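You operate a simulated robot arm through the tools that you are given. There is no shell and no other tool.

Carry out the task below with a simulated two-armed robot. There is one attempt and no reset: what you move stays moved.

TASK
Retime the clamped motor to turn Left; prove it at the gauge box.
Fine: cover off, ring's stripe to the housing's line for that way, cover back on; the clamp stays locked, the pieces beside the mat stay.

Only the result counts: the job must be done as asked and must still hold three seconds after the hand-in. Knocking over, shifting, dropping, spilling or breaking anything else fails it. A push-on lid holds only when it is set on centred and level and pressed home; a screw cap is set on level and turned clockwise until tight.

THE ROBOT
Two 6-joint arms with fingered hands on one trunk that stands fixed in place. Base frame: the origin is at the foot of the trunk, x ahead of it, y to its left, z up. Lengths are in mm, angles in degrees, forces in N, time in s.
The left shoulder is at [40, 182, 1317], the right one opposite. With the tool pointing down near the work surface each hand reaches from about 480 to 820 mm from the base axis, measured 20 degrees to its own side. Payload 4.9 kg a hand.
The TCP of each hand is the grasp point between the finger pads, 32 mm short of the fingertips. In the tool frame z runs along the fingers and y along their closing line. The gripper opens to 200 mm. The gripper's body begins 89 mm behind the TCP. The gripper is a hand of 4 fingers: y runs from the thumb to the fingers, the wrist lies at [0, 0, -252] in the tool frame.
Orientation is that of the tool frame in the base frame, as a unit quaternion [x, y, z, w]. With the fingers straight down and closing along the base's y, the tool's x points along the base's -x, its y along +y and its z along -z.

THE INTERFACE
- The arms move only by the tool send_rows. It takes "left_increments", "right_increments" or both (then of equal length, played together; a hand with none holds still); each is a list of rows, each an object of numbers (a shift or turn left out is 0): "x", "y", "z": the shift along the tool's x, y, z in units of 30 mm (1.0 is 30 mm); "wx", "wy", "wz": the turn, a rotation vector about the tool's x, y, z in units of 8 degrees (1.0 is 8 degrees). In form: [{"x": .., "y": .., "z": .., "wx": .., "wy": .., "wz": ..}, ...]. A call has 1 to 20 rows; each row shifts and turns the commanded pose from where the row before left it, along the tool's axes as they then stand. A call with a number of a shift or a turn outside -1 to 1 is refused whole. Each row takes 0.2 s and may step no farther than 50 mm and 8.6 degrees from the row before; otherwise, the whole call is refused. Where a pose cannot be reached the arm comes as near as it can. A force on the tool above 90 N (or 10 N above the force at the start of the call, whichever is more), or a blocked arm, ends the call early, and 0.2 s more pass. In this call time passes only in rows, and 0.2 s behind the last. The reply holds the time, the measured pose of the TCP, the force on the tool along the base axes, the opening and the grip force, in the units named above and with some noise, with the torque about the TCP (base axes, N m) and any sound that the robot's microphone picked up.
- Cameras (640 x 400 px; columns grow to the right, rows downward): "scene" is now at [59.2, -34.7, 1510.7]; the picture's right is [-0.61, -0.79, 0.00], its down [-0.69, 0.53, -0.49] and it looks along [0.39, -0.30, -0.87] (base axes); focal length 214 px, centre (320, 200). "left" rides on the left gripper at [-69, -69, -116] in its tool frame; the picture's right is [0.71, -0.71, 0.00], its down [0.54, 0.54, -0.64] and it looks along [0.45, 0.46, 0.77] (tool axes); focal length 226 px, centre (320, 200). "right" rides on the right gripper at [69, -69, -116] in its tool frame; the picture's right is [0.71, 0.71, 0.00], its down [-0.54, 0.54, -0.64] and it looks along [-0.45, 0.45, 0.77] (tool axes); focal length 226 px, centre (320, 200). There is no depth. A picture from a camera that has moved, and an enlarged one, comes with that camera's place and axes in the base frame and with its lens. The place of the scene camera against the robot may be out by one fixed shift of up to 18 mm in any direction.
- snapshot(camera): a new picture of that camera. It takes no simulated time.
- set_fingers(finger1, finger2, finger3, thumb_bend, hand): sets how far each is bent, from 0 (flat) to 1 (curled in); at 0.3 the hand is open as for a grip, at 0.7 the pads meet at the TCP. One left out holds its place. A second passes; each finger stops where it meets its share of the squeeze, and holds until it gets a number again. It is the only way to open and close the hand. It gives what a move gives, with no picture; readings hold the bend of each and the force on the fingers (four entries, about 0 where the hand has none), thumb and palm.
- aim_head(pan, tilt): turns the head with the scene camera to pan (to the left, within 86 degrees either way) and tilt (down, from -29 to 69), counted from straight ahead of the robot. It gives what a move gives.
- close_up(camera, box): a new picture of the part [left, top, right, bottom] of that camera's present view, enlarged. It takes no simulated time.
- finish_job(): hands the job in; it is judged then, once.

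Nothing tells you positions but the pictures and the camera data. Unless the task says otherwise, let go and move clear before handing in.

The tools are called after "Request:" by a JSON object that holds its "fn" and its "kwargs". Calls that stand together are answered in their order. send_rows: Moves the arms, as the interface text tells. Its arguments: {"type":"object","properties":{"left_increments":{"type":"array","items":{"type":"object","properties":{"x":{"type":"number"},"y":{"type":"number"},"z":{"type":"number"},"wx":{"type":"number"},"wy":{"type":"number"},"wz":{"type":"number"}}}},"right_increments":{"type":"array","items":{"type":"object","properties":{"x":{"type":"number"},"y":{"type":"number"},"z":{"type":"number"},"wx":{"type":"number"},"wy":{"type":"number"},"wz":{"type":"number"}}}}},"required":[]} The other tools are called the same way: set_fingers (finger1, finger2, finger3, thumb_bend, hand) moves the fingers one by one; aim_head (pan, tilt) turns the head that bears the scene camera; snapshot (camera) takes a picture; close_up (camera, box) takes an enlarged picture of a part of a camera's view; finish_job () hands the job in.

At the start:

```text
clock: 0.0
left_tcp_pos: [88.0, 336.2, 315.0]
left_tool_rot: [0.752, 0.655, 0.076, 0.011]
left_contact_force: [0.5, 0.7, 0.1]
left_torque: [-0.02, 0.03, 0.05]
left_opening: 199.6
left_grip_force: 0.0
left_shape: jaw
left_bend: [0.3, 0.3, 0.3, 0.3]
left_finger forces: [0.0, 0.0, 0.0, 0.1, 0.1, 0.1]
right_tcp_pos: [447.2, -509.4, 1234.2]
right_tool_rot: [0.228, 0.974, 0.0, 0.0]
right_contact_force: [-0.6, 0.1, -0.2]
right_torque: [-0.01, 0.01, 0.03]
right_opening: 199.8
right_grip_force: 0.1
right_shape: jaw
right_bend: [0.3, 0.3, 0.3, 0.3]
right_finger forces: [0.0, 0.0, 0.1, 0.1, 0.0, 0.0]
head pan, tilt: [-37.4, 60.4]
```

scene: 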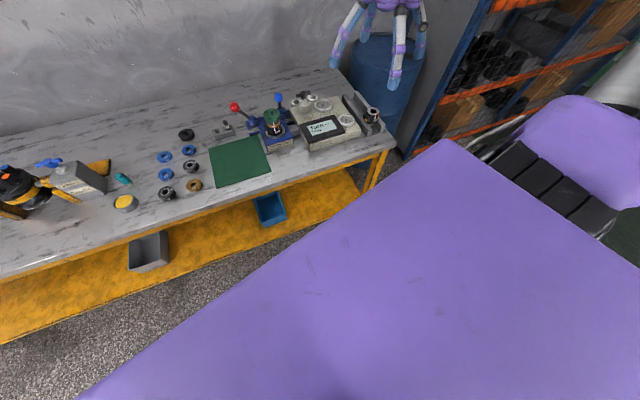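
right: 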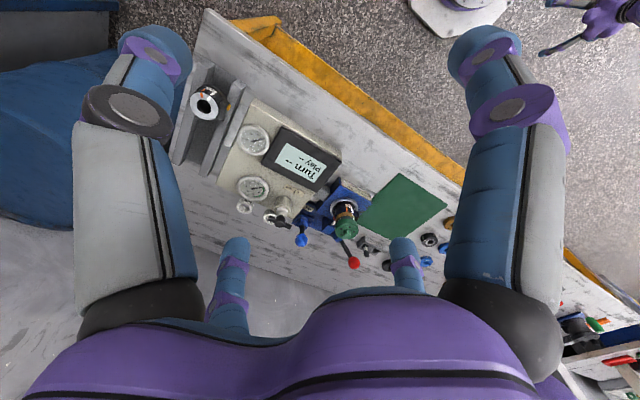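
left: 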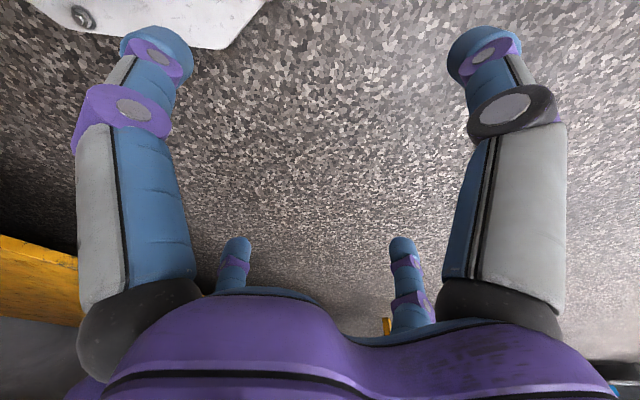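

I see a workbench with a green mat, a blue clamp holding a small motor with a green cover, and a gauge box with a display. I'll take enlarged pictures first to learn the details.

Request:
{"fn": "close_up", "kwargs": {"camera": "scene", "box": [220, 80, 400, 190]}}

Request:
{"fn": "close_up", "kwargs": {"camera": "right", "box": [180, 80, 480, 280]}}

Request:
{"fn": "close_up", "kwargs": {"camera": "scene", "box": [0, 100, 280, 240]}}

Request:
{"fn": "close_up", "kwargs": {"camera": "right", "box": [290, 180, 390, 270]}}

```text
3.56 times, centred on (310, 135) of scene
camera zoom: at [59.2, -34.7, 1510.7], right [-0.61, -0.79, 0.0], down [-0.69, 0.53, -0.49], along [0.39, -0.3, -0.87], focal length 763 px, centre (356, 431)
```

zoom: 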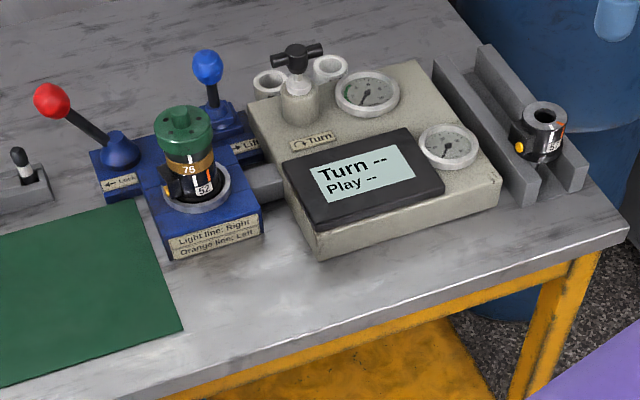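

```text
2.00 times, centred on (330, 180) of right
camera zoom: at [355.3, -541.4, 1350.0], right [-0.32, 0.95, 0.0], down [0.73, 0.24, 0.64], along [0.61, 0.21, -0.77], focal length 452 px, centre (300, 240)
```

zoom: 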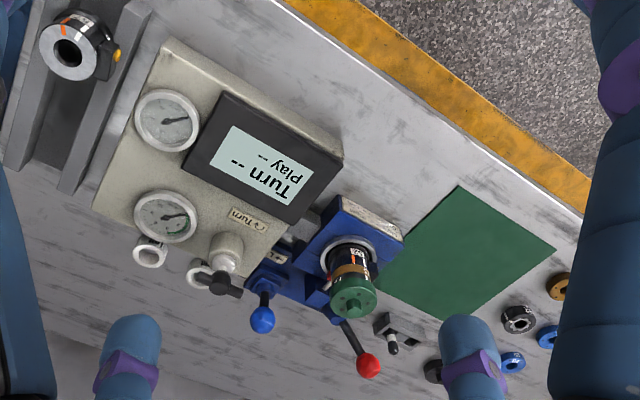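

```text
2.29 times, centred on (140, 170) of scene
camera zoom: at [59.2, -34.7, 1510.7], right [-0.61, -0.79, 0.0], down [-0.69, 0.53, -0.49], along [0.39, -0.3, -0.87], focal length 490 px, centre (731, 269)
```

zoom: 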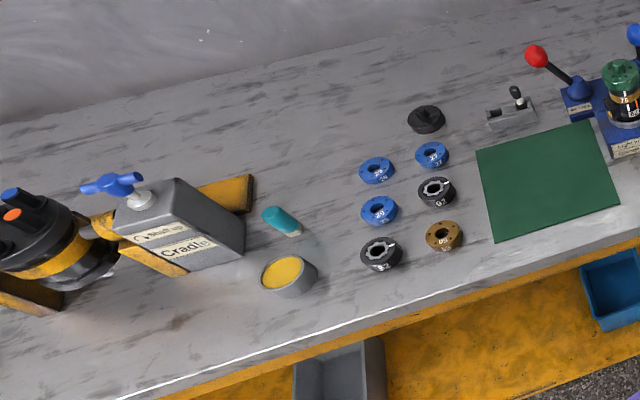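

```text
4.44 times, centred on (340, 225) of right
camera zoom: at [355.3, -541.4, 1350.0], right [-0.32, 0.95, 0.0], down [0.73, 0.24, 0.64], along [0.61, 0.21, -0.77], focal length 1005 px, centre (231, 89)
```

zoom: 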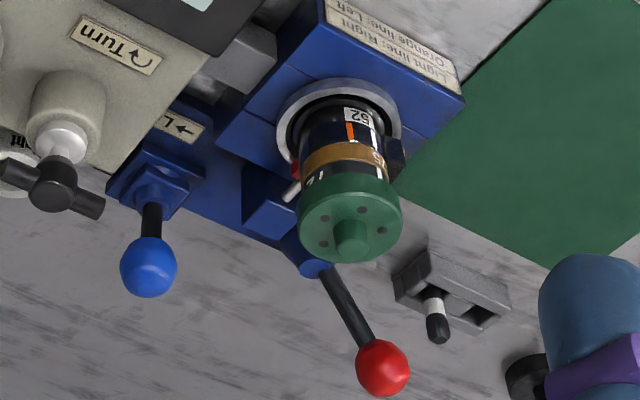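

The bench has a clamp with a motor (tag 52, ring 76, green cover), with the legend "Light line: Right / Orange line: Left". I'll zoom into the labels and levers before moving anything.

Request:
{"fn": "close_up", "kwargs": {"camera": "scene", "box": [240, 100, 300, 155]}}

Request:
{"fn": "close_up", "kwargs": {"camera": "scene", "box": [260, 105, 290, 145]}}

Request:
{"fn": "close_up", "kwargs": {"camera": "scene", "box": [285, 85, 345, 125]}}

Request:
{"fn": "close_up", "kwargs": {"camera": "scene", "box": [340, 85, 395, 140]}}

Request:
{"fn": "close_up", "kwargs": {"camera": "scene", "box": [150, 115, 240, 200]}}

Request:
{"fn": "close_up", "kwargs": {"camera": "right", "box": [320, 195, 365, 240]}}

```text
7.27 times, centred on (270, 128) of scene
camera zoom: at [59.2, -34.7, 1510.7], right [-0.61, -0.79, 0.0], down [-0.69, 0.53, -0.49], along [0.39, -0.3, -0.87], focal length 1560 px, centre (684, 727)
```

zoom: 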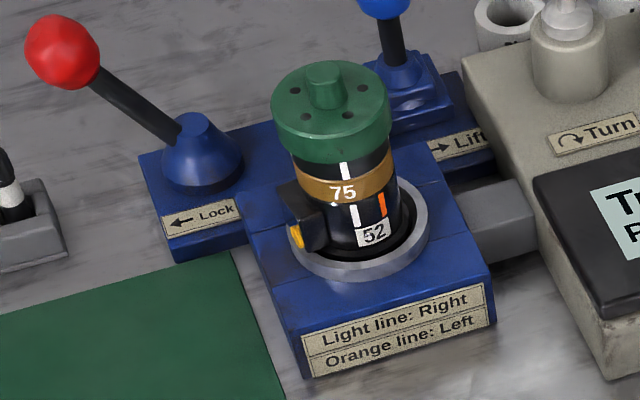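

```text
10.00 times, centred on (275, 125) of scene
camera zoom: at [59.2, -34.7, 1510.7], right [-0.61, -0.79, 0.0], down [-0.69, 0.53, -0.49], along [0.39, -0.3, -0.87], focal length 2145 px, centre (770, 950)
```

zoom: 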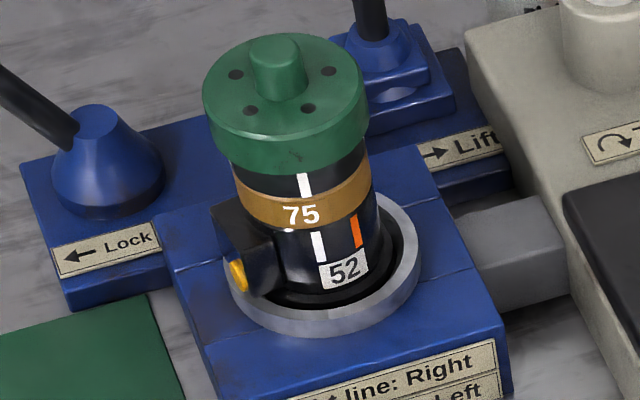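

```text
10.00 times, centred on (315, 105) of scene
camera zoom: at [59.2, -34.7, 1510.7], right [-0.61, -0.79, 0.0], down [-0.69, 0.53, -0.49], along [0.39, -0.3, -0.87], focal length 2145 px, centre (370, 1150)
```

zoom: 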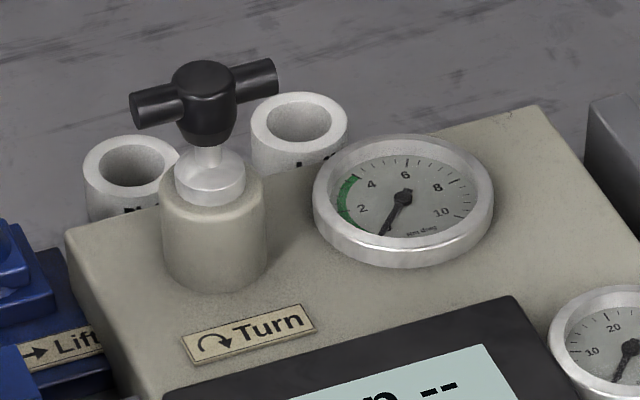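

```text
7.27 times, centred on (368, 112) of scene
camera zoom: at [59.2, -34.7, 1510.7], right [-0.61, -0.79, 0.0], down [-0.69, 0.53, -0.49], along [0.39, -0.3, -0.87], focal length 1560 px, centre (-26, 836)
```

zoom: 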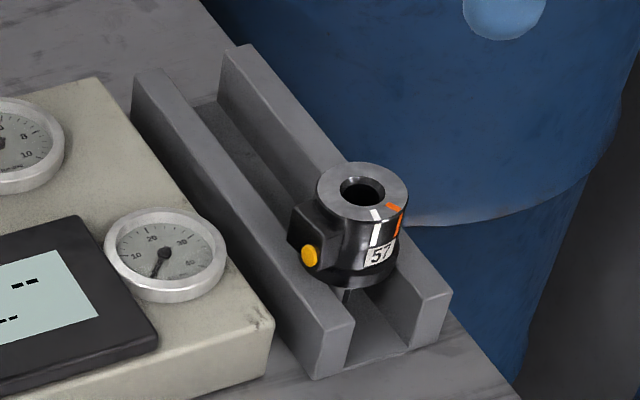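

```text
4.71 times, centred on (195, 158) of scene
camera zoom: at [59.2, -34.7, 1510.7], right [-0.61, -0.79, 0.0], down [-0.69, 0.53, -0.49], along [0.39, -0.3, -0.87], focal length 1009 px, centre (908, 400)
```

zoom: 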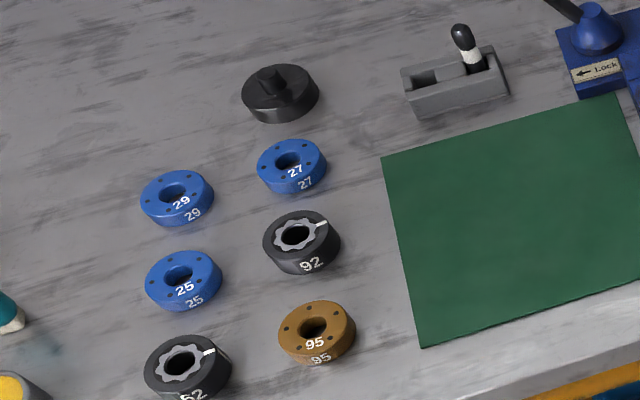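

```text
8.89 times, centred on (342, 218) of right
camera zoom: at [355.3, -541.4, 1350.0], right [-0.32, 0.95, 0.0], down [0.73, 0.24, 0.64], along [0.61, 0.21, -0.77], focal length 2009 px, centre (120, 44)
```

zoom: 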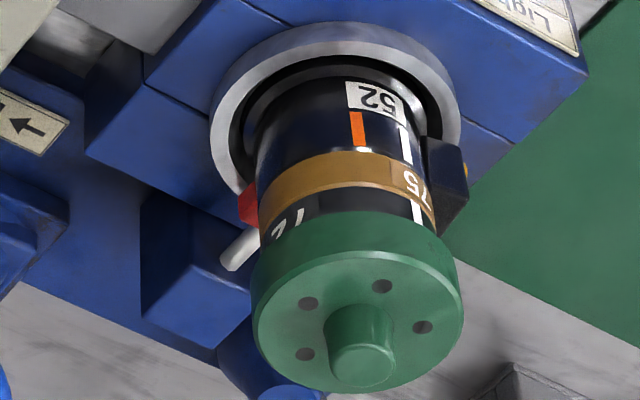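

The black timing ring's white stripe sits above the white line now; the orange line is to its right as seen from here. I'll zoom in on the rest of the kit (sockets by the gauge box, the switch, the cradle).

Request:
{"fn": "close_up", "kwargs": {"camera": "scene", "box": [285, 90, 325, 110]}}

Request:
{"fn": "close_up", "kwargs": {"camera": "scene", "box": [205, 115, 240, 145]}}

Request:
{"fn": "close_up", "kwargs": {"camera": "scene", "box": [0, 145, 120, 220]}}

Request:
{"fn": "close_up", "kwargs": {"camera": "scene", "box": [300, 90, 365, 145]}}

Request:
{"fn": "close_up", "kwargs": {"camera": "right", "box": [225, 110, 345, 225]}}

Request:
{"fn": "close_up", "kwargs": {"camera": "right", "box": [180, 60, 260, 140]}}

Request:
{"fn": "close_up", "kwargs": {"camera": "right", "box": [230, 180, 320, 250]}}

```text
16.00 times, centred on (305, 100) of scene
camera zoom: at [59.2, -34.7, 1510.7], right [-0.61, -0.79, 0.0], down [-0.69, 0.53, -0.49], along [0.39, -0.3, -0.87], focal length 3432 px, centre (560, 1800)
```

zoom: 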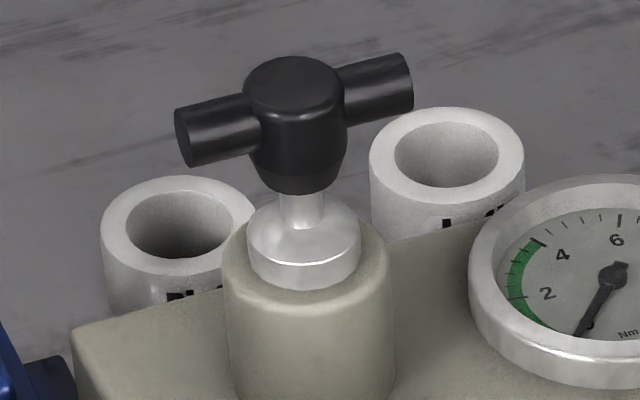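

```text
13.33 times, centred on (222, 130) of scene
camera zoom: at [59.2, -34.7, 1510.7], right [-0.61, -0.79, 0.0], down [-0.69, 0.53, -0.49], along [0.39, -0.3, -0.87], focal length 2860 px, centre (1620, 1133)
```

zoom: 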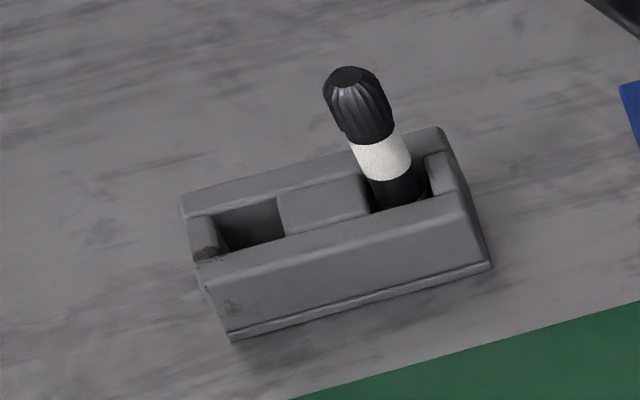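

```text
5.33 times, centred on (60, 182) of scene
camera zoom: at [59.2, -34.7, 1510.7], right [-0.61, -0.79, 0.0], down [-0.69, 0.53, -0.49], along [0.39, -0.3, -0.87], focal length 1144 px, centre (1707, 293)
```

zoom: 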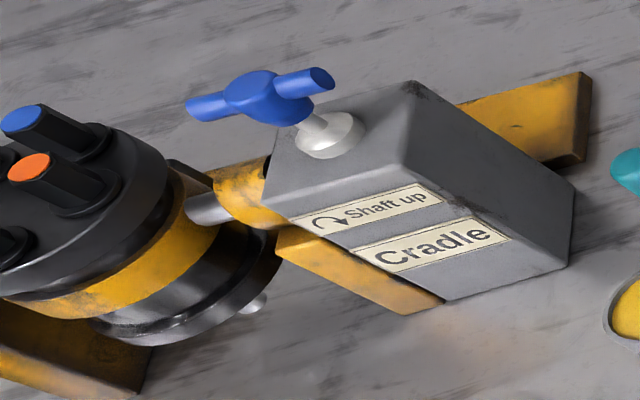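

```text
7.27 times, centred on (332, 118) of scene
camera zoom: at [59.2, -34.7, 1510.7], right [-0.61, -0.79, 0.0], down [-0.69, 0.53, -0.49], along [0.39, -0.3, -0.87], focal length 1560 px, centre (229, 800)
```

zoom: 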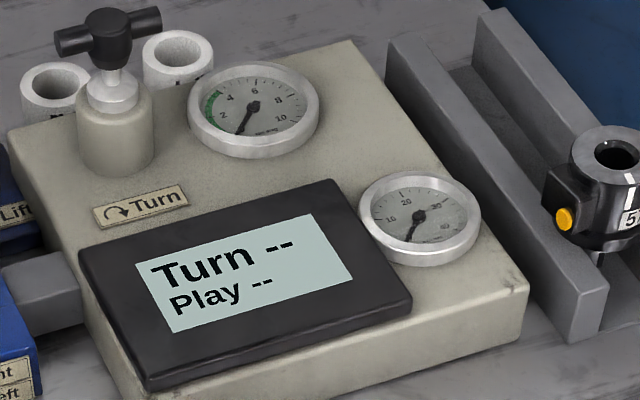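

```text
3.48 times, centred on (285, 168) of right
camera zoom: at [355.3, -541.4, 1350.0], right [-0.32, 0.95, 0.0], down [0.73, 0.24, 0.64], along [0.61, 0.21, -0.77], focal length 786 px, centre (442, 313)
```

zoom: 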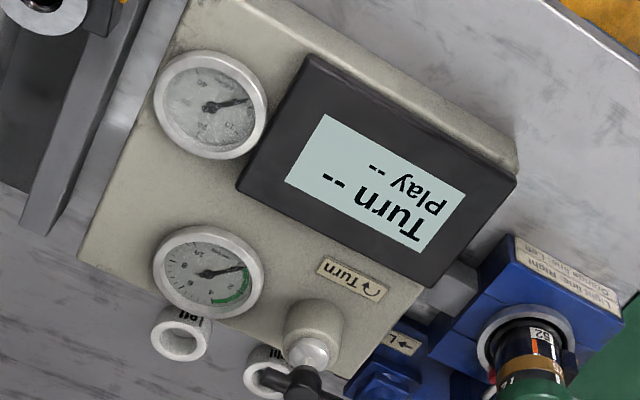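

```text
5.00 times, centred on (220, 100) of right
camera zoom: at [355.3, -541.4, 1350.0], right [-0.32, 0.95, 0.0], down [0.73, 0.24, 0.64], along [0.61, 0.21, -0.77], focal length 1130 px, centre (820, 700)
```

zoom: 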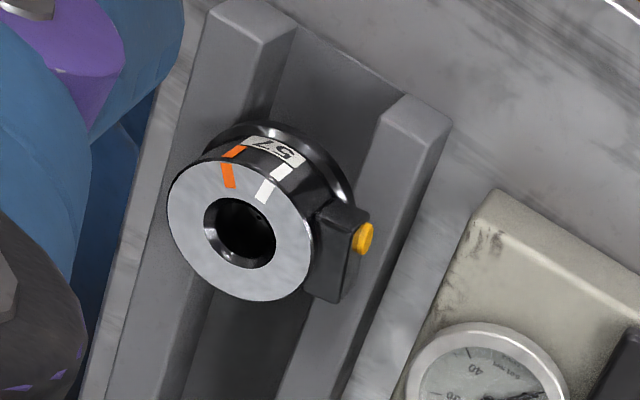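

```text
5.71 times, centred on (275, 215) of right
camera zoom: at [355.3, -541.4, 1350.0], right [-0.32, 0.95, 0.0], down [0.73, 0.24, 0.64], along [0.61, 0.21, -0.77], focal length 1292 px, centre (577, 114)
```

zoom: 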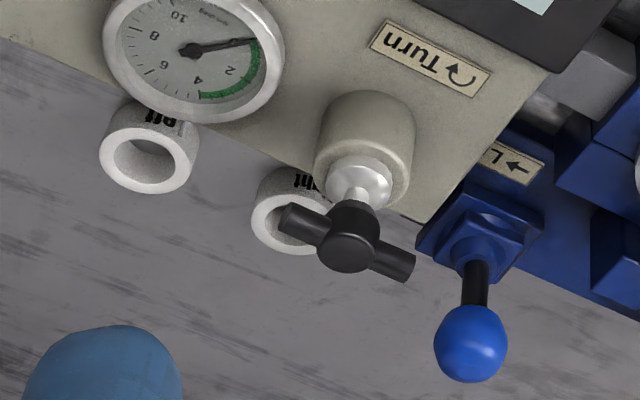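

The "Left" line is orange, a step to the right (seen from here) of the white line where the ring stripe now stands. The motor's cover top is near (762, -327, 945), the Turn handle near (788, -503, 935). I'll bring the right hand closer for a better look.

Request:
{"fn": "send_rows", "kwargs": {"right_increments": [{"x": -0.369, "y": 0.704, "z": 0.6}, {"x": -0.369, "y": 0.704, "z": 0.6}, {"x": -0.369, "y": 0.704, "z": 0.6}, {"x": -0.369, "y": 0.704, "z": 0.6}, {"x": -0.369, "y": 0.704, "z": 0.6}, {"x": -0.369, "y": 0.704, "z": 0.6}, {"x": -0.369, "y": 0.704, "z": 0.6}, {"x": -0.369, "y": 0.704, "z": 0.6}, {"x": -0.369, "y": 0.704, "z": 0.6}, {"x": -0.369, "y": 0.704, "z": 0.6}]}}

Request:
{"fn": "snapshot", "kwargs": {"camera": "right"}}

Request:
{"fn": "snapshot", "kwargs": {"camera": "scene"}}

```text
clock: 2.2
left_tcp_pos: [88.6, 336.5, 316.2]
left_tool_rot: [0.752, 0.655, 0.077, 0.013]
left_contact_force: [0.1, 0.7, 0.8]
left_torque: [0.02, 0.0, 0.0]
left_opening: 200.1
left_grip_force: 0.1
left_shape: jaw
left_bend: [0.3, 0.3, 0.3, 0.3]
left_finger forces: [0.0, 0.0, 0.0, 0.0, 0.0, 0.0]
right_tcp_pos: [560.2, -448.3, 1051.6]
right_tool_rot: [0.229, 0.973, 0.002, 0.0]
right_contact_force: [0.8, -0.6, 0.5]
right_torque: [0.0, -0.02, 0.0]
right_opening: 199.7
right_grip_force: 0.1
right_shape: jaw
right_bend: [0.3, 0.3, 0.3, 0.3]
right_finger forces: [0.1, 0.1, 0.0, 0.0, 0.1, 0.0]
right hand out of reach, approached as far as the arm can: row 6, 7, 8, 9, 10
head pan, tilt: [-37.4, 60.4]
```

```text
taken
camera right: at [467.7, -480.3, 1166.1], right [-0.32, 0.95, 0.0], down [0.72, 0.24, 0.65], along [0.61, 0.21, -0.76], focal length 226 px, centre (320, 200)
```

right: 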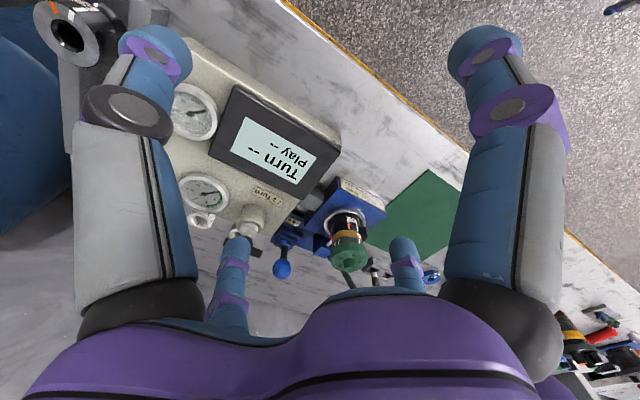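

```text
taken
```

scene: 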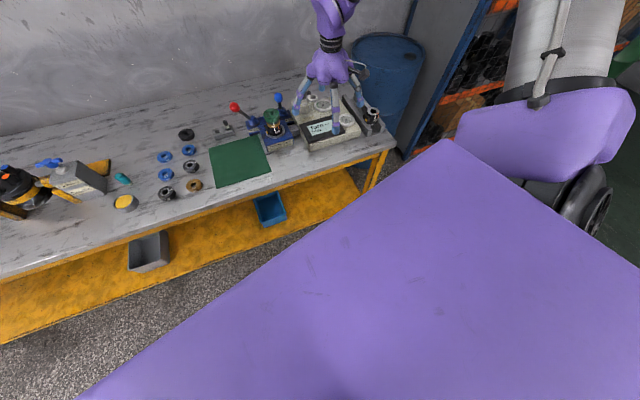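

The arm stopped short of the asked place ("out of reach" at this height with the tool straight down). I'll probe with small moves to learn how the reach behaves as I go lower.

Request:
{"fn": "send_rows", "kwargs": {"right_increments": [{"z": 0.5}]}}

```text
clock: 2.6
left_tcp_pos: [89.8, 336.0, 316.7]
left_tool_rot: [0.751, 0.655, 0.077, 0.012]
left_contact_force: [0.4, 0.0, -0.2]
left_torque: [-0.02, 0.0, 0.0]
left_opening: 199.9
left_grip_force: 0.2
left_shape: jaw
left_bend: [0.3, 0.3, 0.3, 0.3]
left_finger forces: [0.0, 0.1, 0.1, 0.1, 0.1, 0.0]
right_tcp_pos: [560.7, -448.5, 1036.9]
right_tool_rot: [0.229, 0.974, 0.001, 0.001]
right_contact_force: [0.5, 0.1, 0.3]
right_torque: [0.02, -0.01, 0.0]
right_opening: 199.8
right_grip_force: 0.1
right_shape: jaw
right_bend: [0.3, 0.3, 0.3, 0.3]
right_finger forces: [0.1, 0.0, 0.1, 0.1, 0.0, 0.1]
head pan, tilt: [-37.4, 60.4]
```

The command resets to where the arm really is, so I can probe freely. I'll try a short move toward the motor.

Request:
{"fn": "send_rows", "kwargs": {"right_increments": [{"x": -0.6, "y": 0.3}, {"x": -0.6, "y": 0.3}]}}

```text
clock: 3.2
left_tcp_pos: [88.4, 335.8, 316.6]
left_tool_rot: [0.751, 0.655, 0.077, 0.011]
left_contact_force: [0.7, 0.1, 0.6]
left_torque: [0.02, 0.0, -0.01]
left_opening: 200.0
left_grip_force: 0.1
left_shape: jaw
left_bend: [0.3, 0.3, 0.3, 0.3]
left_finger forces: [0.0, 0.0, 0.1, 0.1, 0.0, 0.1]
right_tcp_pos: [578.0, -469.6, 1037.4]
right_tool_rot: [0.228, 0.974, 0.001, 0.001]
right_contact_force: [0.0, -0.7, -0.4]
right_torque: [0.0, 0.0, -0.02]
right_opening: 200.1
right_grip_force: 0.0
right_shape: jaw
right_bend: [0.3, 0.3, 0.3, 0.3]
right_finger forces: [0.0, 0.0, 0.0, 0.1, 0.0, 0.1]
right hand out of reach, approached as far as the arm can: row 1, 2
head pan, tilt: [-37.4, 60.4]
```

It slides along a limit instead of going toward the motor. I suspect a wrist joint limit at this yaw, so I'll turn the tool toward its neutral yaw and try again.

Request:
{"fn": "send_rows", "kwargs": {"right_increments": [{"wz": -1}, {"wz": -1}, {"wz": -1}, {"wz": -0.3}]}}

```text
clock: 4.2
left_tcp_pos: [89.6, 336.4, 316.1]
left_tool_rot: [0.752, 0.655, 0.076, 0.012]
left_contact_force: [-0.6, 0.6, 0.1]
left_torque: [-0.01, -0.01, 0.01]
left_opening: 199.8
left_grip_force: 0.0
left_shape: jaw
left_bend: [0.3, 0.3, 0.3, 0.3]
left_finger forces: [0.0, 0.0, 0.1, 0.0, 0.0, 0.1]
right_tcp_pos: [576.2, -468.3, 1038.1]
right_tool_rot: [-0.001, 1.0, 0.0, 0.0]
right_contact_force: [-0.1, 0.6, 0.3]
right_torque: [0.02, -0.05, 0.01]
right_opening: 200.0
right_grip_force: 0.0
right_shape: jaw
right_bend: [0.3, 0.3, 0.3, 0.3]
right_finger forces: [0.0, 0.0, 0.0, 0.0, 0.0, 0.0]
head pan, tilt: [-37.4, 60.4]
```

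Now the tool axes match the base (x reversed, y same, z down). I'll try moving in +y and +x toward the motor.

Request:
{"fn": "send_rows", "kwargs": {"right_increments": [{"y": 1}, {"y": 1}, {"y": 1}]}}

```text
clock: 5.0
left_tcp_pos: [89.5, 337.0, 316.2]
left_tool_rot: [0.752, 0.654, 0.077, 0.012]
left_contact_force: [0.2, 0.0, -0.2]
left_torque: [-0.02, 0.02, 0.05]
left_opening: 199.8
left_grip_force: 0.0
left_shape: jaw
left_bend: [0.3, 0.3, 0.3, 0.3]
left_finger forces: [0.1, 0.0, 0.1, 0.0, 0.0, 0.0]
right_tcp_pos: [532.9, -421.1, 1039.9]
right_tool_rot: [0.0, 1.0, 0.0, 0.001]
right_contact_force: [0.2, -0.2, 0.0]
right_torque: [0.01, -0.02, 0.02]
right_opening: 200.0
right_grip_force: 0.1
right_shape: jaw
right_bend: [0.3, 0.3, 0.3, 0.3]
right_finger forces: [0.0, 0.1, 0.0, 0.0, 0.1, 0.0]
right hand out of reach, approached as far as the arm can: row 1, 2, 3
head pan, tilt: [-37.4, 60.4]
```

The limit looks the same regardless of yaw, as if the elbow's out to the side. I'll turn the head to see the right arm's posture.

Request:
{"fn": "aim_head", "kwargs": {"pan": -75, "tilt": 35}}

Request:
{"fn": "snapshot", "kwargs": {"camera": "scene"}}

```text
clock: 6.0
left_tcp_pos: [88.4, 336.3, 314.8]
left_tool_rot: [0.752, 0.655, 0.077, 0.011]
left_contact_force: [-0.1, -0.3, 0.4]
left_torque: [-0.01, -0.01, 0.01]
left_opening: 199.9
left_grip_force: 0.0
left_shape: jaw
left_bend: [0.3, 0.3, 0.3, 0.3]
left_finger forces: [0.1, 0.1, 0.1, 0.1, 0.0, 0.1]
right_tcp_pos: [534.0, -423.5, 1039.6]
right_tool_rot: [0.0, 1.0, 0.001, 0.001]
right_contact_force: [-0.6, -0.2, -0.1]
right_torque: [-0.05, 0.02, -0.05]
right_opening: 199.8
right_grip_force: 0.0
right_shape: jaw
right_bend: [0.3, 0.3, 0.3, 0.3]
right_finger forces: [0.0, 0.1, 0.0, 0.0, 0.0, 0.1]
head pan, tilt: [-75.0, 35.0]
```

```text
taken
```

scene: 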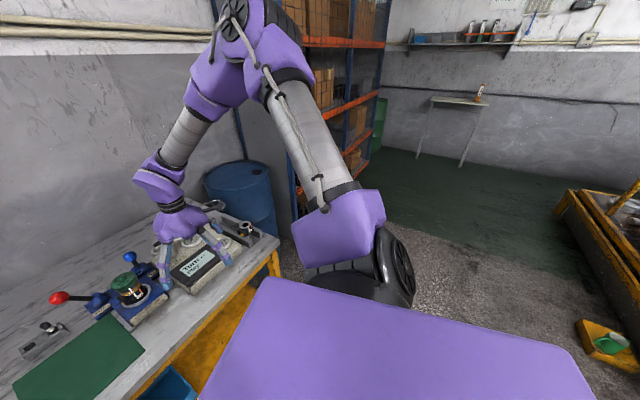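

The arm is a UR-style one with the elbow high and out to the right. I'll test whether going lower frees up the reach toward the motor.

Request:
{"fn": "send_rows", "kwargs": {"right_increments": [{"z": 1}, {"z": 1}, {"y": 1}, {"y": 1}]}}

```text
clock: 7.0
left_tcp_pos: [88.7, 337.7, 315.4]
left_tool_rot: [0.751, 0.656, 0.076, 0.011]
left_contact_force: [0.6, -0.3, 0.8]
left_torque: [-0.05, -0.03, -0.01]
left_opening: 199.8
left_grip_force: 0.1
left_shape: jaw
left_bend: [0.3, 0.3, 0.3, 0.3]
left_finger forces: [0.0, 0.1, 0.1, 0.1, 0.1, 0.1]
right_tcp_pos: [501.7, -400.1, 985.6]
right_tool_rot: [0.0, 1.0, 0.001, 0.001]
right_contact_force: [0.0, 0.6, -0.2]
right_torque: [0.01, -0.04, 0.0]
right_opening: 199.7
right_grip_force: 0.1
right_shape: jaw
right_bend: [0.3, 0.3, 0.3, 0.3]
right_finger forces: [0.0, 0.0, 0.0, 0.0, 0.1, 0.1]
right hand out of reach, approached as far as the arm can: row 2, 3, 4
head pan, tilt: [-75.0, 35.0]
```

Lower is no better in this arm posture, so it's a configuration limit. I'll look at the arm's structure closely to work out which joint is limiting.

Request:
{"fn": "close_up", "kwargs": {"camera": "scene", "box": [120, 0, 440, 310]}}

Request:
{"fn": "aim_head", "kwargs": {"pan": -86, "tilt": 10}}

Request:
{"fn": "snapshot", "kwargs": {"camera": "scene"}}

Request:
{"fn": "aim_head", "kwargs": {"pan": 60, "tilt": 60}}

Request:
{"fn": "snapshot", "kwargs": {"camera": "scene"}}

```text
1.29 times, centred on (280, 155) of scene
camera zoom: at [29.2, -79.4, 1545.4], right [-0.97, -0.26, 0.0], down [-0.15, 0.55, -0.82], along [0.21, -0.79, -0.57], focal length 277 px, centre (372, 258)
```

zoom: 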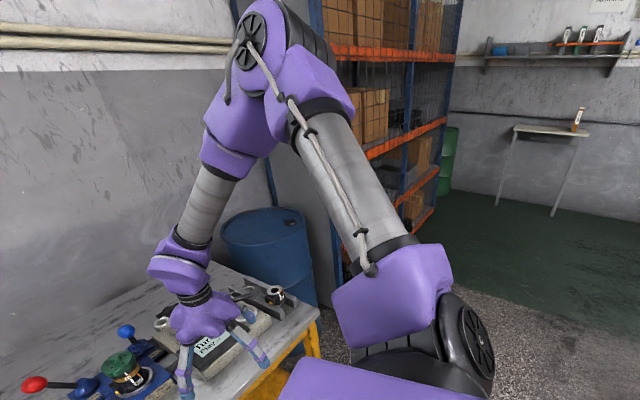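

```text
clock: 7.9
left_tcp_pos: [88.3, 336.6, 316.0]
left_tool_rot: [0.751, 0.655, 0.077, 0.012]
left_contact_force: [0.1, -0.5, -1.3]
left_torque: [0.04, 0.0, -0.01]
left_opening: 200.2
left_grip_force: 0.1
left_shape: jaw
left_bend: [0.3, 0.3, 0.3, 0.3]
left_finger forces: [0.0, 0.0, 0.0, 0.0, 0.1, 0.0]
right_tcp_pos: [502.1, -399.6, 984.7]
right_tool_rot: [0.0, 1.0, 0.0, 0.001]
right_contact_force: [-0.6, -0.3, 0.1]
right_torque: [-0.01, 0.01, 0.01]
right_opening: 199.9
right_grip_force: 0.1
right_shape: jaw
right_bend: [0.3, 0.3, 0.3, 0.3]
right_finger forces: [0.0, 0.0, 0.1, 0.0, 0.1, 0.1]
head pan, tilt: [-85.9, 10.0]
```

```text
taken
```

scene: 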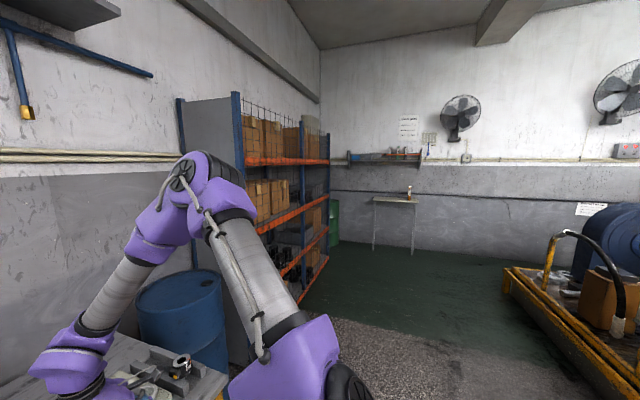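

```text
clock: 10.2
left_tcp_pos: [88.7, 336.7, 315.6]
left_tool_rot: [0.752, 0.655, 0.076, 0.012]
left_contact_force: [-0.3, -0.5, -0.1]
left_torque: [-0.01, 0.01, 0.01]
left_opening: 200.1
left_grip_force: 0.2
left_shape: jaw
left_bend: [0.3, 0.3, 0.3, 0.3]
left_finger forces: [0.1, 0.0, 0.1, 0.0, 0.1, 0.0]
right_tcp_pos: [501.7, -399.5, 986.1]
right_tool_rot: [0.001, 1.0, 0.001, 0.001]
right_contact_force: [-0.1, 0.1, -0.2]
right_torque: [0.0, 0.04, 0.02]
right_opening: 199.8
right_grip_force: 0.0
right_shape: jaw
right_bend: [0.3, 0.3, 0.3, 0.3]
right_finger forces: [0.1, 0.1, 0.0, 0.0, 0.0, 0.0]
head pan, tilt: [60.0, 60.0]
```

```text
taken
```

scene: 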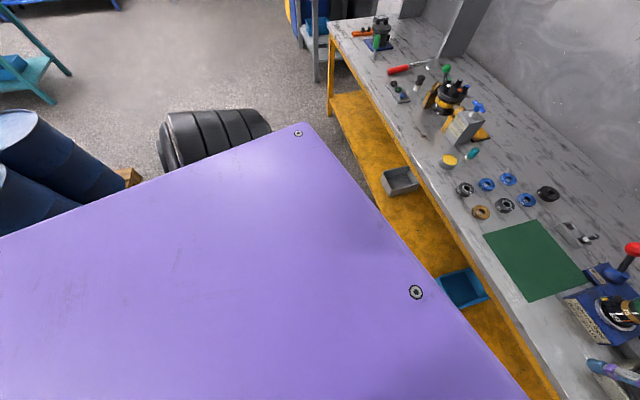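

The boundary behaves like a fixed plane for the wrist, as if one joint is at its limit. I'll test whether tilting the fingers toward the motor buys reach.

Request:
{"fn": "send_rows", "kwargs": {"right_increments": [{"z": -1}, {"wx": -0.7, "wy": -0.7}, {"wx": -0.7, "wy": -0.7}, {"wx": -0.7, "wy": -0.7}, {"wx": -0.7, "wy": -0.7}]}}

Request:
{"fn": "aim_head", "kwargs": {"pan": -60, "tilt": 25}}

Request:
{"fn": "snapshot", "kwargs": {"camera": "scene"}}

```text
clock: 11.4
left_tcp_pos: [88.4, 334.9, 314.7]
left_tool_rot: [0.752, 0.655, 0.076, 0.012]
left_contact_force: [0.2, 0.4, 0.0]
left_torque: [0.05, 0.02, 0.02]
left_opening: 199.8
left_grip_force: 0.0
left_shape: jaw
left_bend: [0.3, 0.3, 0.3, 0.3]
left_finger forces: [0.0, 0.0, 0.0, 0.0, 0.1, 0.0]
right_tcp_pos: [525.8, -385.7, 1007.6]
right_tool_rot: [-0.003, 0.965, 0.189, 0.181]
right_contact_force: [0.5, 0.4, 0.4]
right_torque: [-0.08, 0.0, -0.04]
right_opening: 200.0
right_grip_force: 0.0
right_shape: jaw
right_bend: [0.3, 0.3, 0.3, 0.3]
right_finger forces: [0.0, 0.0, 0.0, 0.0, 0.1, 0.0]
right hand out of reach, approached as far as the arm can: row 4, 5
head pan, tilt: [60.0, 60.0]
```

```text
clock: 13.4
left_tcp_pos: [88.9, 336.8, 316.3]
left_tool_rot: [0.751, 0.655, 0.076, 0.011]
left_contact_force: [0.4, 0.0, -0.7]
left_torque: [0.0, -0.03, 0.0]
left_opening: 199.8
left_grip_force: 0.0
left_shape: jaw
left_bend: [0.3, 0.3, 0.3, 0.3]
left_finger forces: [0.1, 0.0, 0.0, 0.0, 0.0, 0.0]
right_tcp_pos: [525.8, -389.4, 1006.9]
right_tool_rot: [-0.002, 0.965, 0.188, 0.18]
right_contact_force: [-0.7, -0.1, 0.7]
right_torque: [-0.01, 0.02, 0.03]
right_opening: 200.0
right_grip_force: 0.0
right_shape: jaw
right_bend: [0.3, 0.3, 0.3, 0.3]
right_finger forces: [0.1, 0.0, 0.1, 0.0, 0.1, 0.0]
head pan, tilt: [-60.0, 25.0]
```

```text
taken
```

scene: 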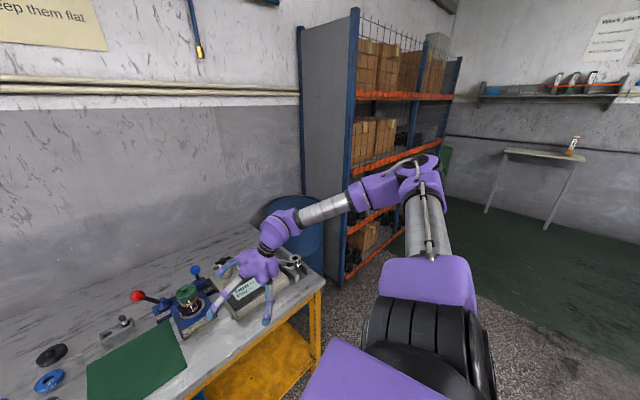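

The tilt partly worked but changed the elbow a lot. I'll look closely at the arm's joints in this posture.

Request:
{"fn": "close_up", "kwargs": {"camera": "scene", "box": [220, 140, 500, 340]}}

Request:
{"fn": "close_up", "kwargs": {"camera": "scene", "box": [200, 170, 320, 320]}}

```text
2.00 times, centred on (360, 240) of scene
camera zoom: at [52.7, -74.3, 1561.1], right [-0.87, -0.5, 0.0], down [-0.21, 0.37, -0.91], along [0.45, -0.78, -0.42], focal length 429 px, centre (240, 120)
```

zoom: 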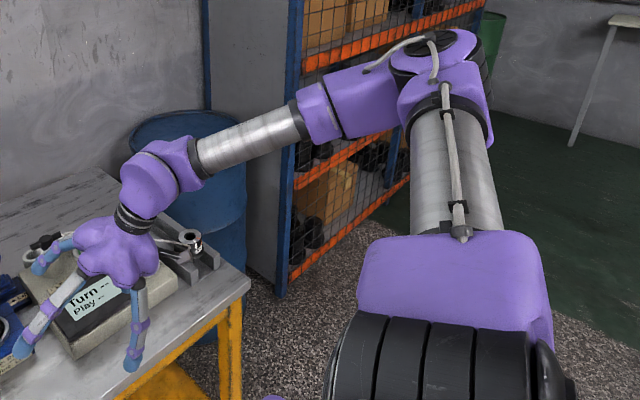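

```text
2.67 times, centred on (260, 245) of scene
camera zoom: at [52.7, -74.3, 1561.1], right [-0.87, -0.5, 0.0], down [-0.21, 0.37, -0.91], along [0.45, -0.78, -0.42], focal length 572 px, centre (480, 80)
```

zoom: 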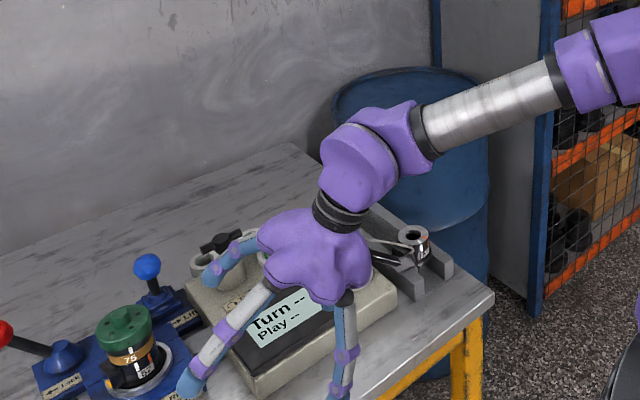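

The arm has a shoulder-elbow-forearm-roll layout, and its present elbow-up posture blocks the way to the motor. I'll back off in front of the bench (free space), level the tool, and try to get the elbow to swing out and down by going lower nearer the trunk.

Request:
{"fn": "send_rows", "kwargs": {"right_increments": [{"wx": 0.7, "wy": 0.7, "x": 0.7, "y": -0.7}, {"wx": 0.7, "wy": 0.7, "x": 0.7, "y": -0.7}, {"wx": 0.7, "wy": 0.7, "x": 0.7, "y": -0.7}, {"wx": 0.7, "wy": 0.7, "x": 0.7, "y": -0.7}]}}

```text
clock: 14.4
left_tcp_pos: [88.9, 336.6, 316.1]
left_tool_rot: [0.752, 0.655, 0.076, 0.012]
left_contact_force: [-0.2, -0.6, -0.8]
left_torque: [0.01, -0.03, -0.03]
left_opening: 200.3
left_grip_force: 0.0
left_shape: jaw
left_bend: [0.3, 0.3, 0.3, 0.3]
left_finger forces: [0.1, 0.0, 0.0, 0.0, 0.0, 0.0]
right_tcp_pos: [448.0, -467.1, 967.0]
right_tool_rot: [0.0, 1.0, -0.001, -0.001]
right_contact_force: [1.6, 0.6, 0.9]
right_torque: [-0.02, 0.03, 0.02]
right_opening: 200.0
right_grip_force: 0.0
right_shape: jaw
right_bend: [0.3, 0.3, 0.3, 0.3]
right_finger forces: [0.0, 0.0, 0.0, 0.0, 0.0, 0.1]
head pan, tilt: [-60.0, 25.0]
```

Level again at (448, -467, 967) with free motion. Now I'll move back toward the trunk and lower, staying in front of the bench edge.

Request:
{"fn": "send_rows", "kwargs": {"right_increments": [{"x": 0.8}, {"x": 0.8}, {"x": 0.6, "y": 0.2, "z": 0.6}, {"x": 0.6, "y": 0.2, "z": 0.6}, {"x": 0.4, "y": 0.2, "z": 0.8}, {"y": 0.2, "z": 0.8}]}}

Request:
{"fn": "snapshot", "kwargs": {"camera": "scene"}}

```text
clock: 15.8
left_tcp_pos: [88.9, 336.5, 316.2]
left_tool_rot: [0.751, 0.655, 0.077, 0.012]
left_contact_force: [-0.5, -0.2, 0.1]
left_torque: [-0.01, 0.0, 0.01]
left_opening: 199.9
left_grip_force: 0.1
left_shape: jaw
left_bend: [0.3, 0.3, 0.3, 0.3]
left_finger forces: [0.1, 0.0, 0.1, 0.0, 0.1, 0.0]
right_tcp_pos: [387.8, -421.8, 881.4]
right_tool_rot: [0.0, 1.0, 0.001, 0.0]
right_contact_force: [0.0, 0.1, 0.8]
right_torque: [0.06, -0.05, 0.03]
right_opening: 200.1
right_grip_force: 0.0
right_shape: jaw
right_bend: [0.3, 0.3, 0.3, 0.3]
right_finger forces: [0.0, 0.0, 0.0, 0.0, 0.0, 0.0]
right hand out of reach, approached as far as the arm can: row 2, 3, 4
head pan, tilt: [-60.0, 25.0]
```

```text
taken
```

scene: 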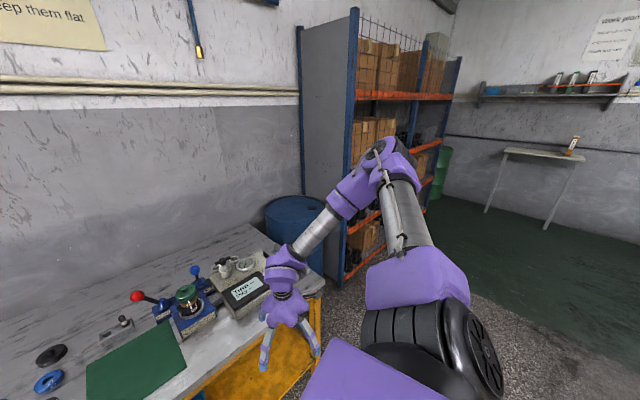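

Now at (388, -422, 881), in front of the bench. I'll zoom in on the shoulder, elbow and wrist to understand the arm before continuing.

Request:
{"fn": "close_up", "kwargs": {"camera": "scene", "box": [310, 120, 520, 400]}}

Request:
{"fn": "close_up", "kwargs": {"camera": "scene", "box": [320, 125, 440, 200]}}

Request:
{"fn": "close_up", "kwargs": {"camera": "scene", "box": [250, 200, 340, 375]}}

```text
1.43 times, centred on (415, 260) of scene
camera zoom: at [51.7, -75.3, 1561.1], right [-0.87, -0.5, 0.0], down [-0.21, 0.37, -0.91], along [0.45, -0.78, -0.42], focal length 306 px, centre (184, 114)
```

zoom: 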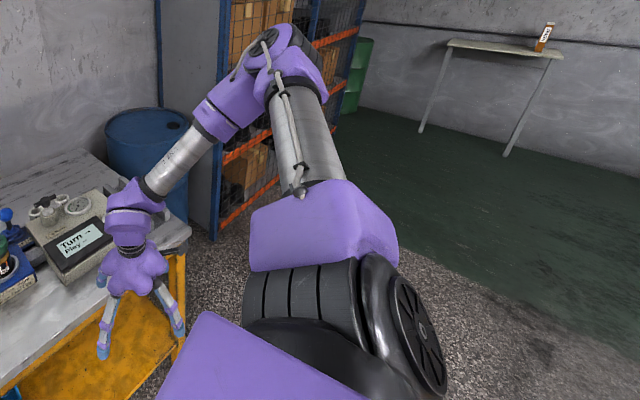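

```text
5.33 times, centred on (380, 162) of scene
camera zoom: at [51.7, -75.3, 1561.1], right [-0.87, -0.5, 0.0], down [-0.21, 0.37, -0.91], along [0.45, -0.78, -0.42], focal length 1144 px, centre (0, 400)
```

zoom: 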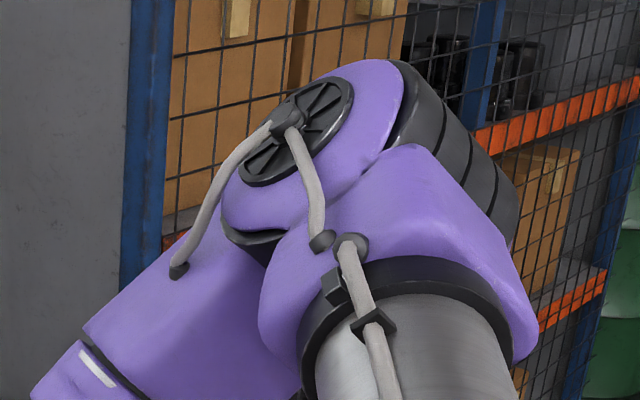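

```text
2.29 times, centred on (295, 288) of scene
camera zoom: at [51.7, -75.3, 1561.1], right [-0.87, -0.5, 0.0], down [-0.21, 0.37, -0.91], along [0.45, -0.78, -0.42], focal length 490 px, centre (377, 0)
```

zoom: 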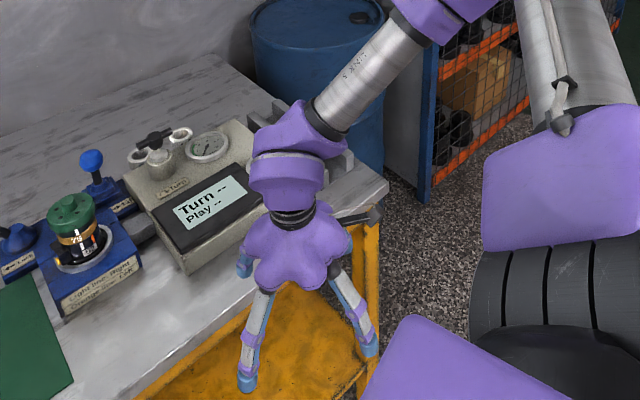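

I've worked out the arm: shoulder pitch, shoulder spread, elbow, forearm roll, wrist, hand roll. It's on the "elbow-up" side where the spread joint stops at about 50°; the hanging left arm shows the other side is the useful one. I'll take the hand to the fold between the two (elbow straight out sideways) and try to drop through it, in free space.

Request:
{"fn": "send_rows", "kwargs": {"right_increments": [{"x": -0.17, "y": -0.09, "z": -0.876}, {"x": -0.17, "y": -0.09, "z": -0.876}, {"x": -0.17, "y": -0.09, "z": -0.876}, {"x": -0.17, "y": -0.09, "z": -0.876}, {"x": -0.17, "y": -0.09, "z": -0.876}, {"x": -0.17, "y": -0.09, "z": -0.876}, {"x": -0.17, "y": -0.09, "z": -0.876}, {"y": -0.8}, {"y": -0.8}, {"y": -0.8}]}}

Request:
{"fn": "snapshot", "kwargs": {"camera": "scene"}}

```text
clock: 18.0
left_tcp_pos: [88.4, 335.9, 315.6]
left_tool_rot: [0.752, 0.655, 0.078, 0.011]
left_contact_force: [0.5, 0.8, 0.0]
left_torque: [0.01, -0.04, -0.02]
left_opening: 199.9
left_grip_force: 0.1
left_shape: jaw
left_bend: [0.3, 0.3, 0.3, 0.3]
left_finger forces: [0.0, 0.0, 0.1, 0.1, 0.1, 0.0]
right_tcp_pos: [436.9, -465.9, 1064.2]
right_tool_rot: [-0.001, 1.0, 0.0, 0.0]
right_contact_force: [-0.2, -0.4, 0.9]
right_torque: [0.0, 0.03, 0.02]
right_opening: 199.9
right_grip_force: 0.0
right_shape: jaw
right_bend: [0.3, 0.3, 0.3, 0.3]
right_finger forces: [0.0, 0.0, 0.0, 0.0, 0.1, 0.0]
right hand out of reach, approached as far as the arm can: row 5, 8, 9, 10
head pan, tilt: [-60.0, 25.0]
```

```text
taken
```

scene: 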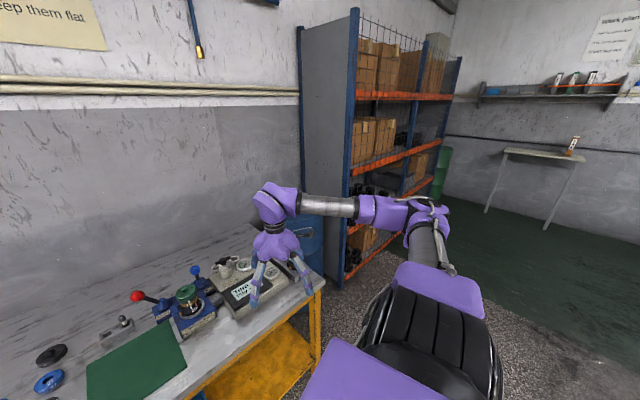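

The upper arm now points straight out sideways — the fold. I'll move straight down with a slight inward shift so the elbow drops to the other side.

Request:
{"fn": "send_rows", "kwargs": {"right_increments": [{"z": 1}, {"z": 1, "y": 0.1}, {"z": 1, "y": 0.3}, {"z": 0.5, "y": 0.5}]}}

Request:
{"fn": "snapshot", "kwargs": {"camera": "scene"}}

```text
clock: 19.0
left_tcp_pos: [88.0, 335.3, 317.8]
left_tool_rot: [0.752, 0.654, 0.077, 0.011]
left_contact_force: [-0.1, 1.0, 0.7]
left_torque: [-0.04, 0.0, 0.01]
left_opening: 199.9
left_grip_force: 0.0
left_shape: jaw
left_bend: [0.3, 0.3, 0.3, 0.3]
left_finger forces: [0.1, 0.0, 0.0, 0.0, 0.0, 0.1]
right_tcp_pos: [436.7, -438.9, 959.7]
right_tool_rot: [0.0, 1.0, 0.0, 0.001]
right_contact_force: [0.7, 0.0, 0.8]
right_torque: [0.03, -0.02, -0.01]
right_opening: 199.9
right_grip_force: 0.1
right_shape: jaw
right_bend: [0.3, 0.3, 0.3, 0.3]
right_finger forces: [0.1, 0.1, 0.0, 0.0, 0.0, 0.1]
head pan, tilt: [-60.0, 25.0]
```

```text
taken
```

scene: 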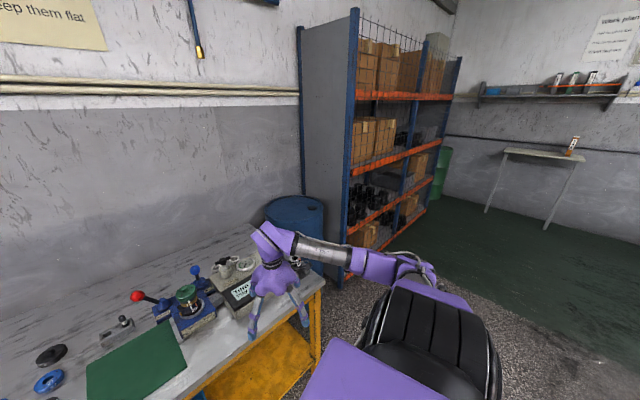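

The elbow has dropped to the good side. Now I'll test motion inward (+y) and forward toward the motor.

Request:
{"fn": "send_rows", "kwargs": {"right_increments": [{"y": 1}, {"y": 1}, {"y": 1}, {"y": 0.8, "x": -0.5}, {"x": -1}, {"x": -1}]}}

Request:
{"fn": "snapshot", "kwargs": {"camera": "scene"}}

Request:
{"fn": "snapshot", "kwargs": {"camera": "right"}}

```text
clock: 20.4
left_tcp_pos: [88.2, 336.3, 316.1]
left_tool_rot: [0.752, 0.655, 0.077, 0.011]
left_contact_force: [0.0, -0.4, -0.6]
left_torque: [-0.04, -0.02, -0.01]
left_opening: 200.0
left_grip_force: 0.1
left_shape: jaw
left_bend: [0.3, 0.3, 0.3, 0.3]
left_finger forces: [0.1, 0.1, 0.0, 0.1, 0.0, 0.0]
right_tcp_pos: [416.8, -408.0, 977.6]
right_tool_rot: [0.0, 1.0, 0.001, 0.001]
right_contact_force: [-0.2, 0.7, 0.1]
right_torque: [-0.02, -0.01, 0.0]
right_opening: 200.0
right_grip_force: 0.1
right_shape: jaw
right_bend: [0.3, 0.3, 0.3, 0.3]
right_finger forces: [0.1, 0.0, 0.1, 0.0, 0.0, 0.0]
right hand out of reach, approached as far as the arm can: row 1, 2, 3, 4, 5, 6
head pan, tilt: [-60.0, 25.0]
```

```text
taken
```

scene: 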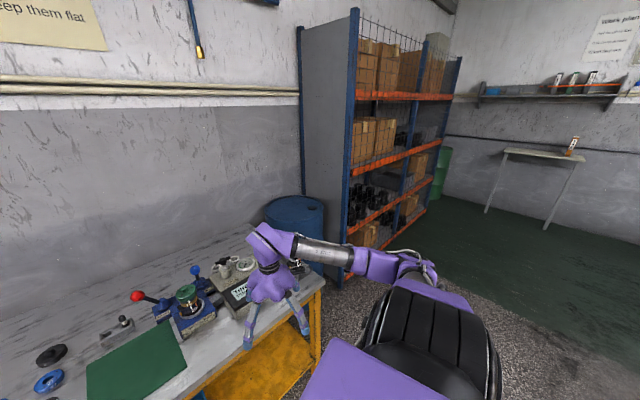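

```text
taken
camera right: at [348.1, -477.9, 1091.9], right [-0.71, 0.71, 0.0], down [0.54, 0.54, 0.65], along [0.46, 0.46, -0.76], focal length 226 px, centre (320, 200)
```

right: 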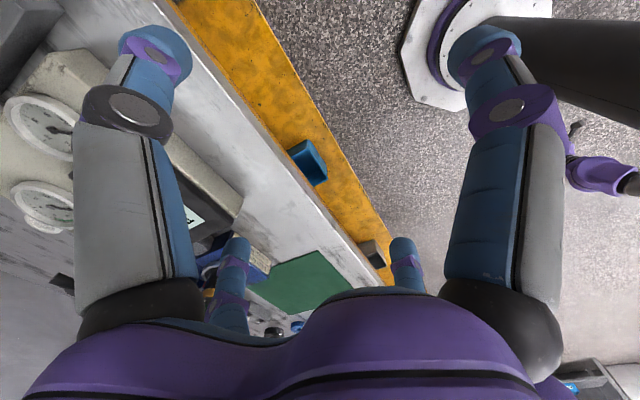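

A wrist-bend limit (about 100°) now holds back the tool-down pose. Tilting the fingers forward relieves it, so I'll tilt forward while moving forward and inward.

Request:
{"fn": "send_rows", "kwargs": {"right_increments": [{"x": -0.8, "y": 0.5, "wy": -0.9}, {"x": -0.8, "y": 0.5, "z": 0.1, "wy": -0.9}, {"x": -0.8, "y": 0.5, "z": 0.2, "wy": -0.9}, {"x": -0.8, "y": 0.5, "z": 0.3, "wy": -0.5}]}}

Request:
{"fn": "snapshot", "kwargs": {"camera": "scene"}}

```text
clock: 21.4
left_tcp_pos: [88.5, 335.9, 315.9]
left_tool_rot: [0.751, 0.655, 0.075, 0.011]
left_contact_force: [0.3, 0.2, 0.8]
left_torque: [0.01, 0.02, -0.02]
left_opening: 199.6
left_grip_force: 0.1
left_shape: jaw
left_bend: [0.3, 0.3, 0.3, 0.3]
left_finger forces: [0.0, 0.0, 0.0, 0.1, 0.0, 0.1]
right_tcp_pos: [494.4, -374.2, 984.6]
right_tool_rot: [0.0, 0.975, 0.002, 0.224]
right_contact_force: [0.0, -0.2, -0.2]
right_torque: [0.03, 0.02, -0.02]
right_opening: 200.0
right_grip_force: 0.1
right_shape: jaw
right_bend: [0.3, 0.3, 0.3, 0.3]
right_finger forces: [0.0, 0.0, 0.1, 0.0, 0.0, 0.0]
right hand out of reach, approached as far as the arm can: row 2, 3, 4
head pan, tilt: [-60.0, 25.0]
```

```text
taken
```

scene: 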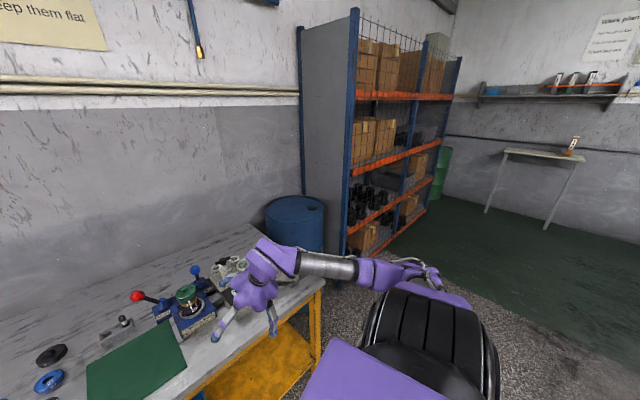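

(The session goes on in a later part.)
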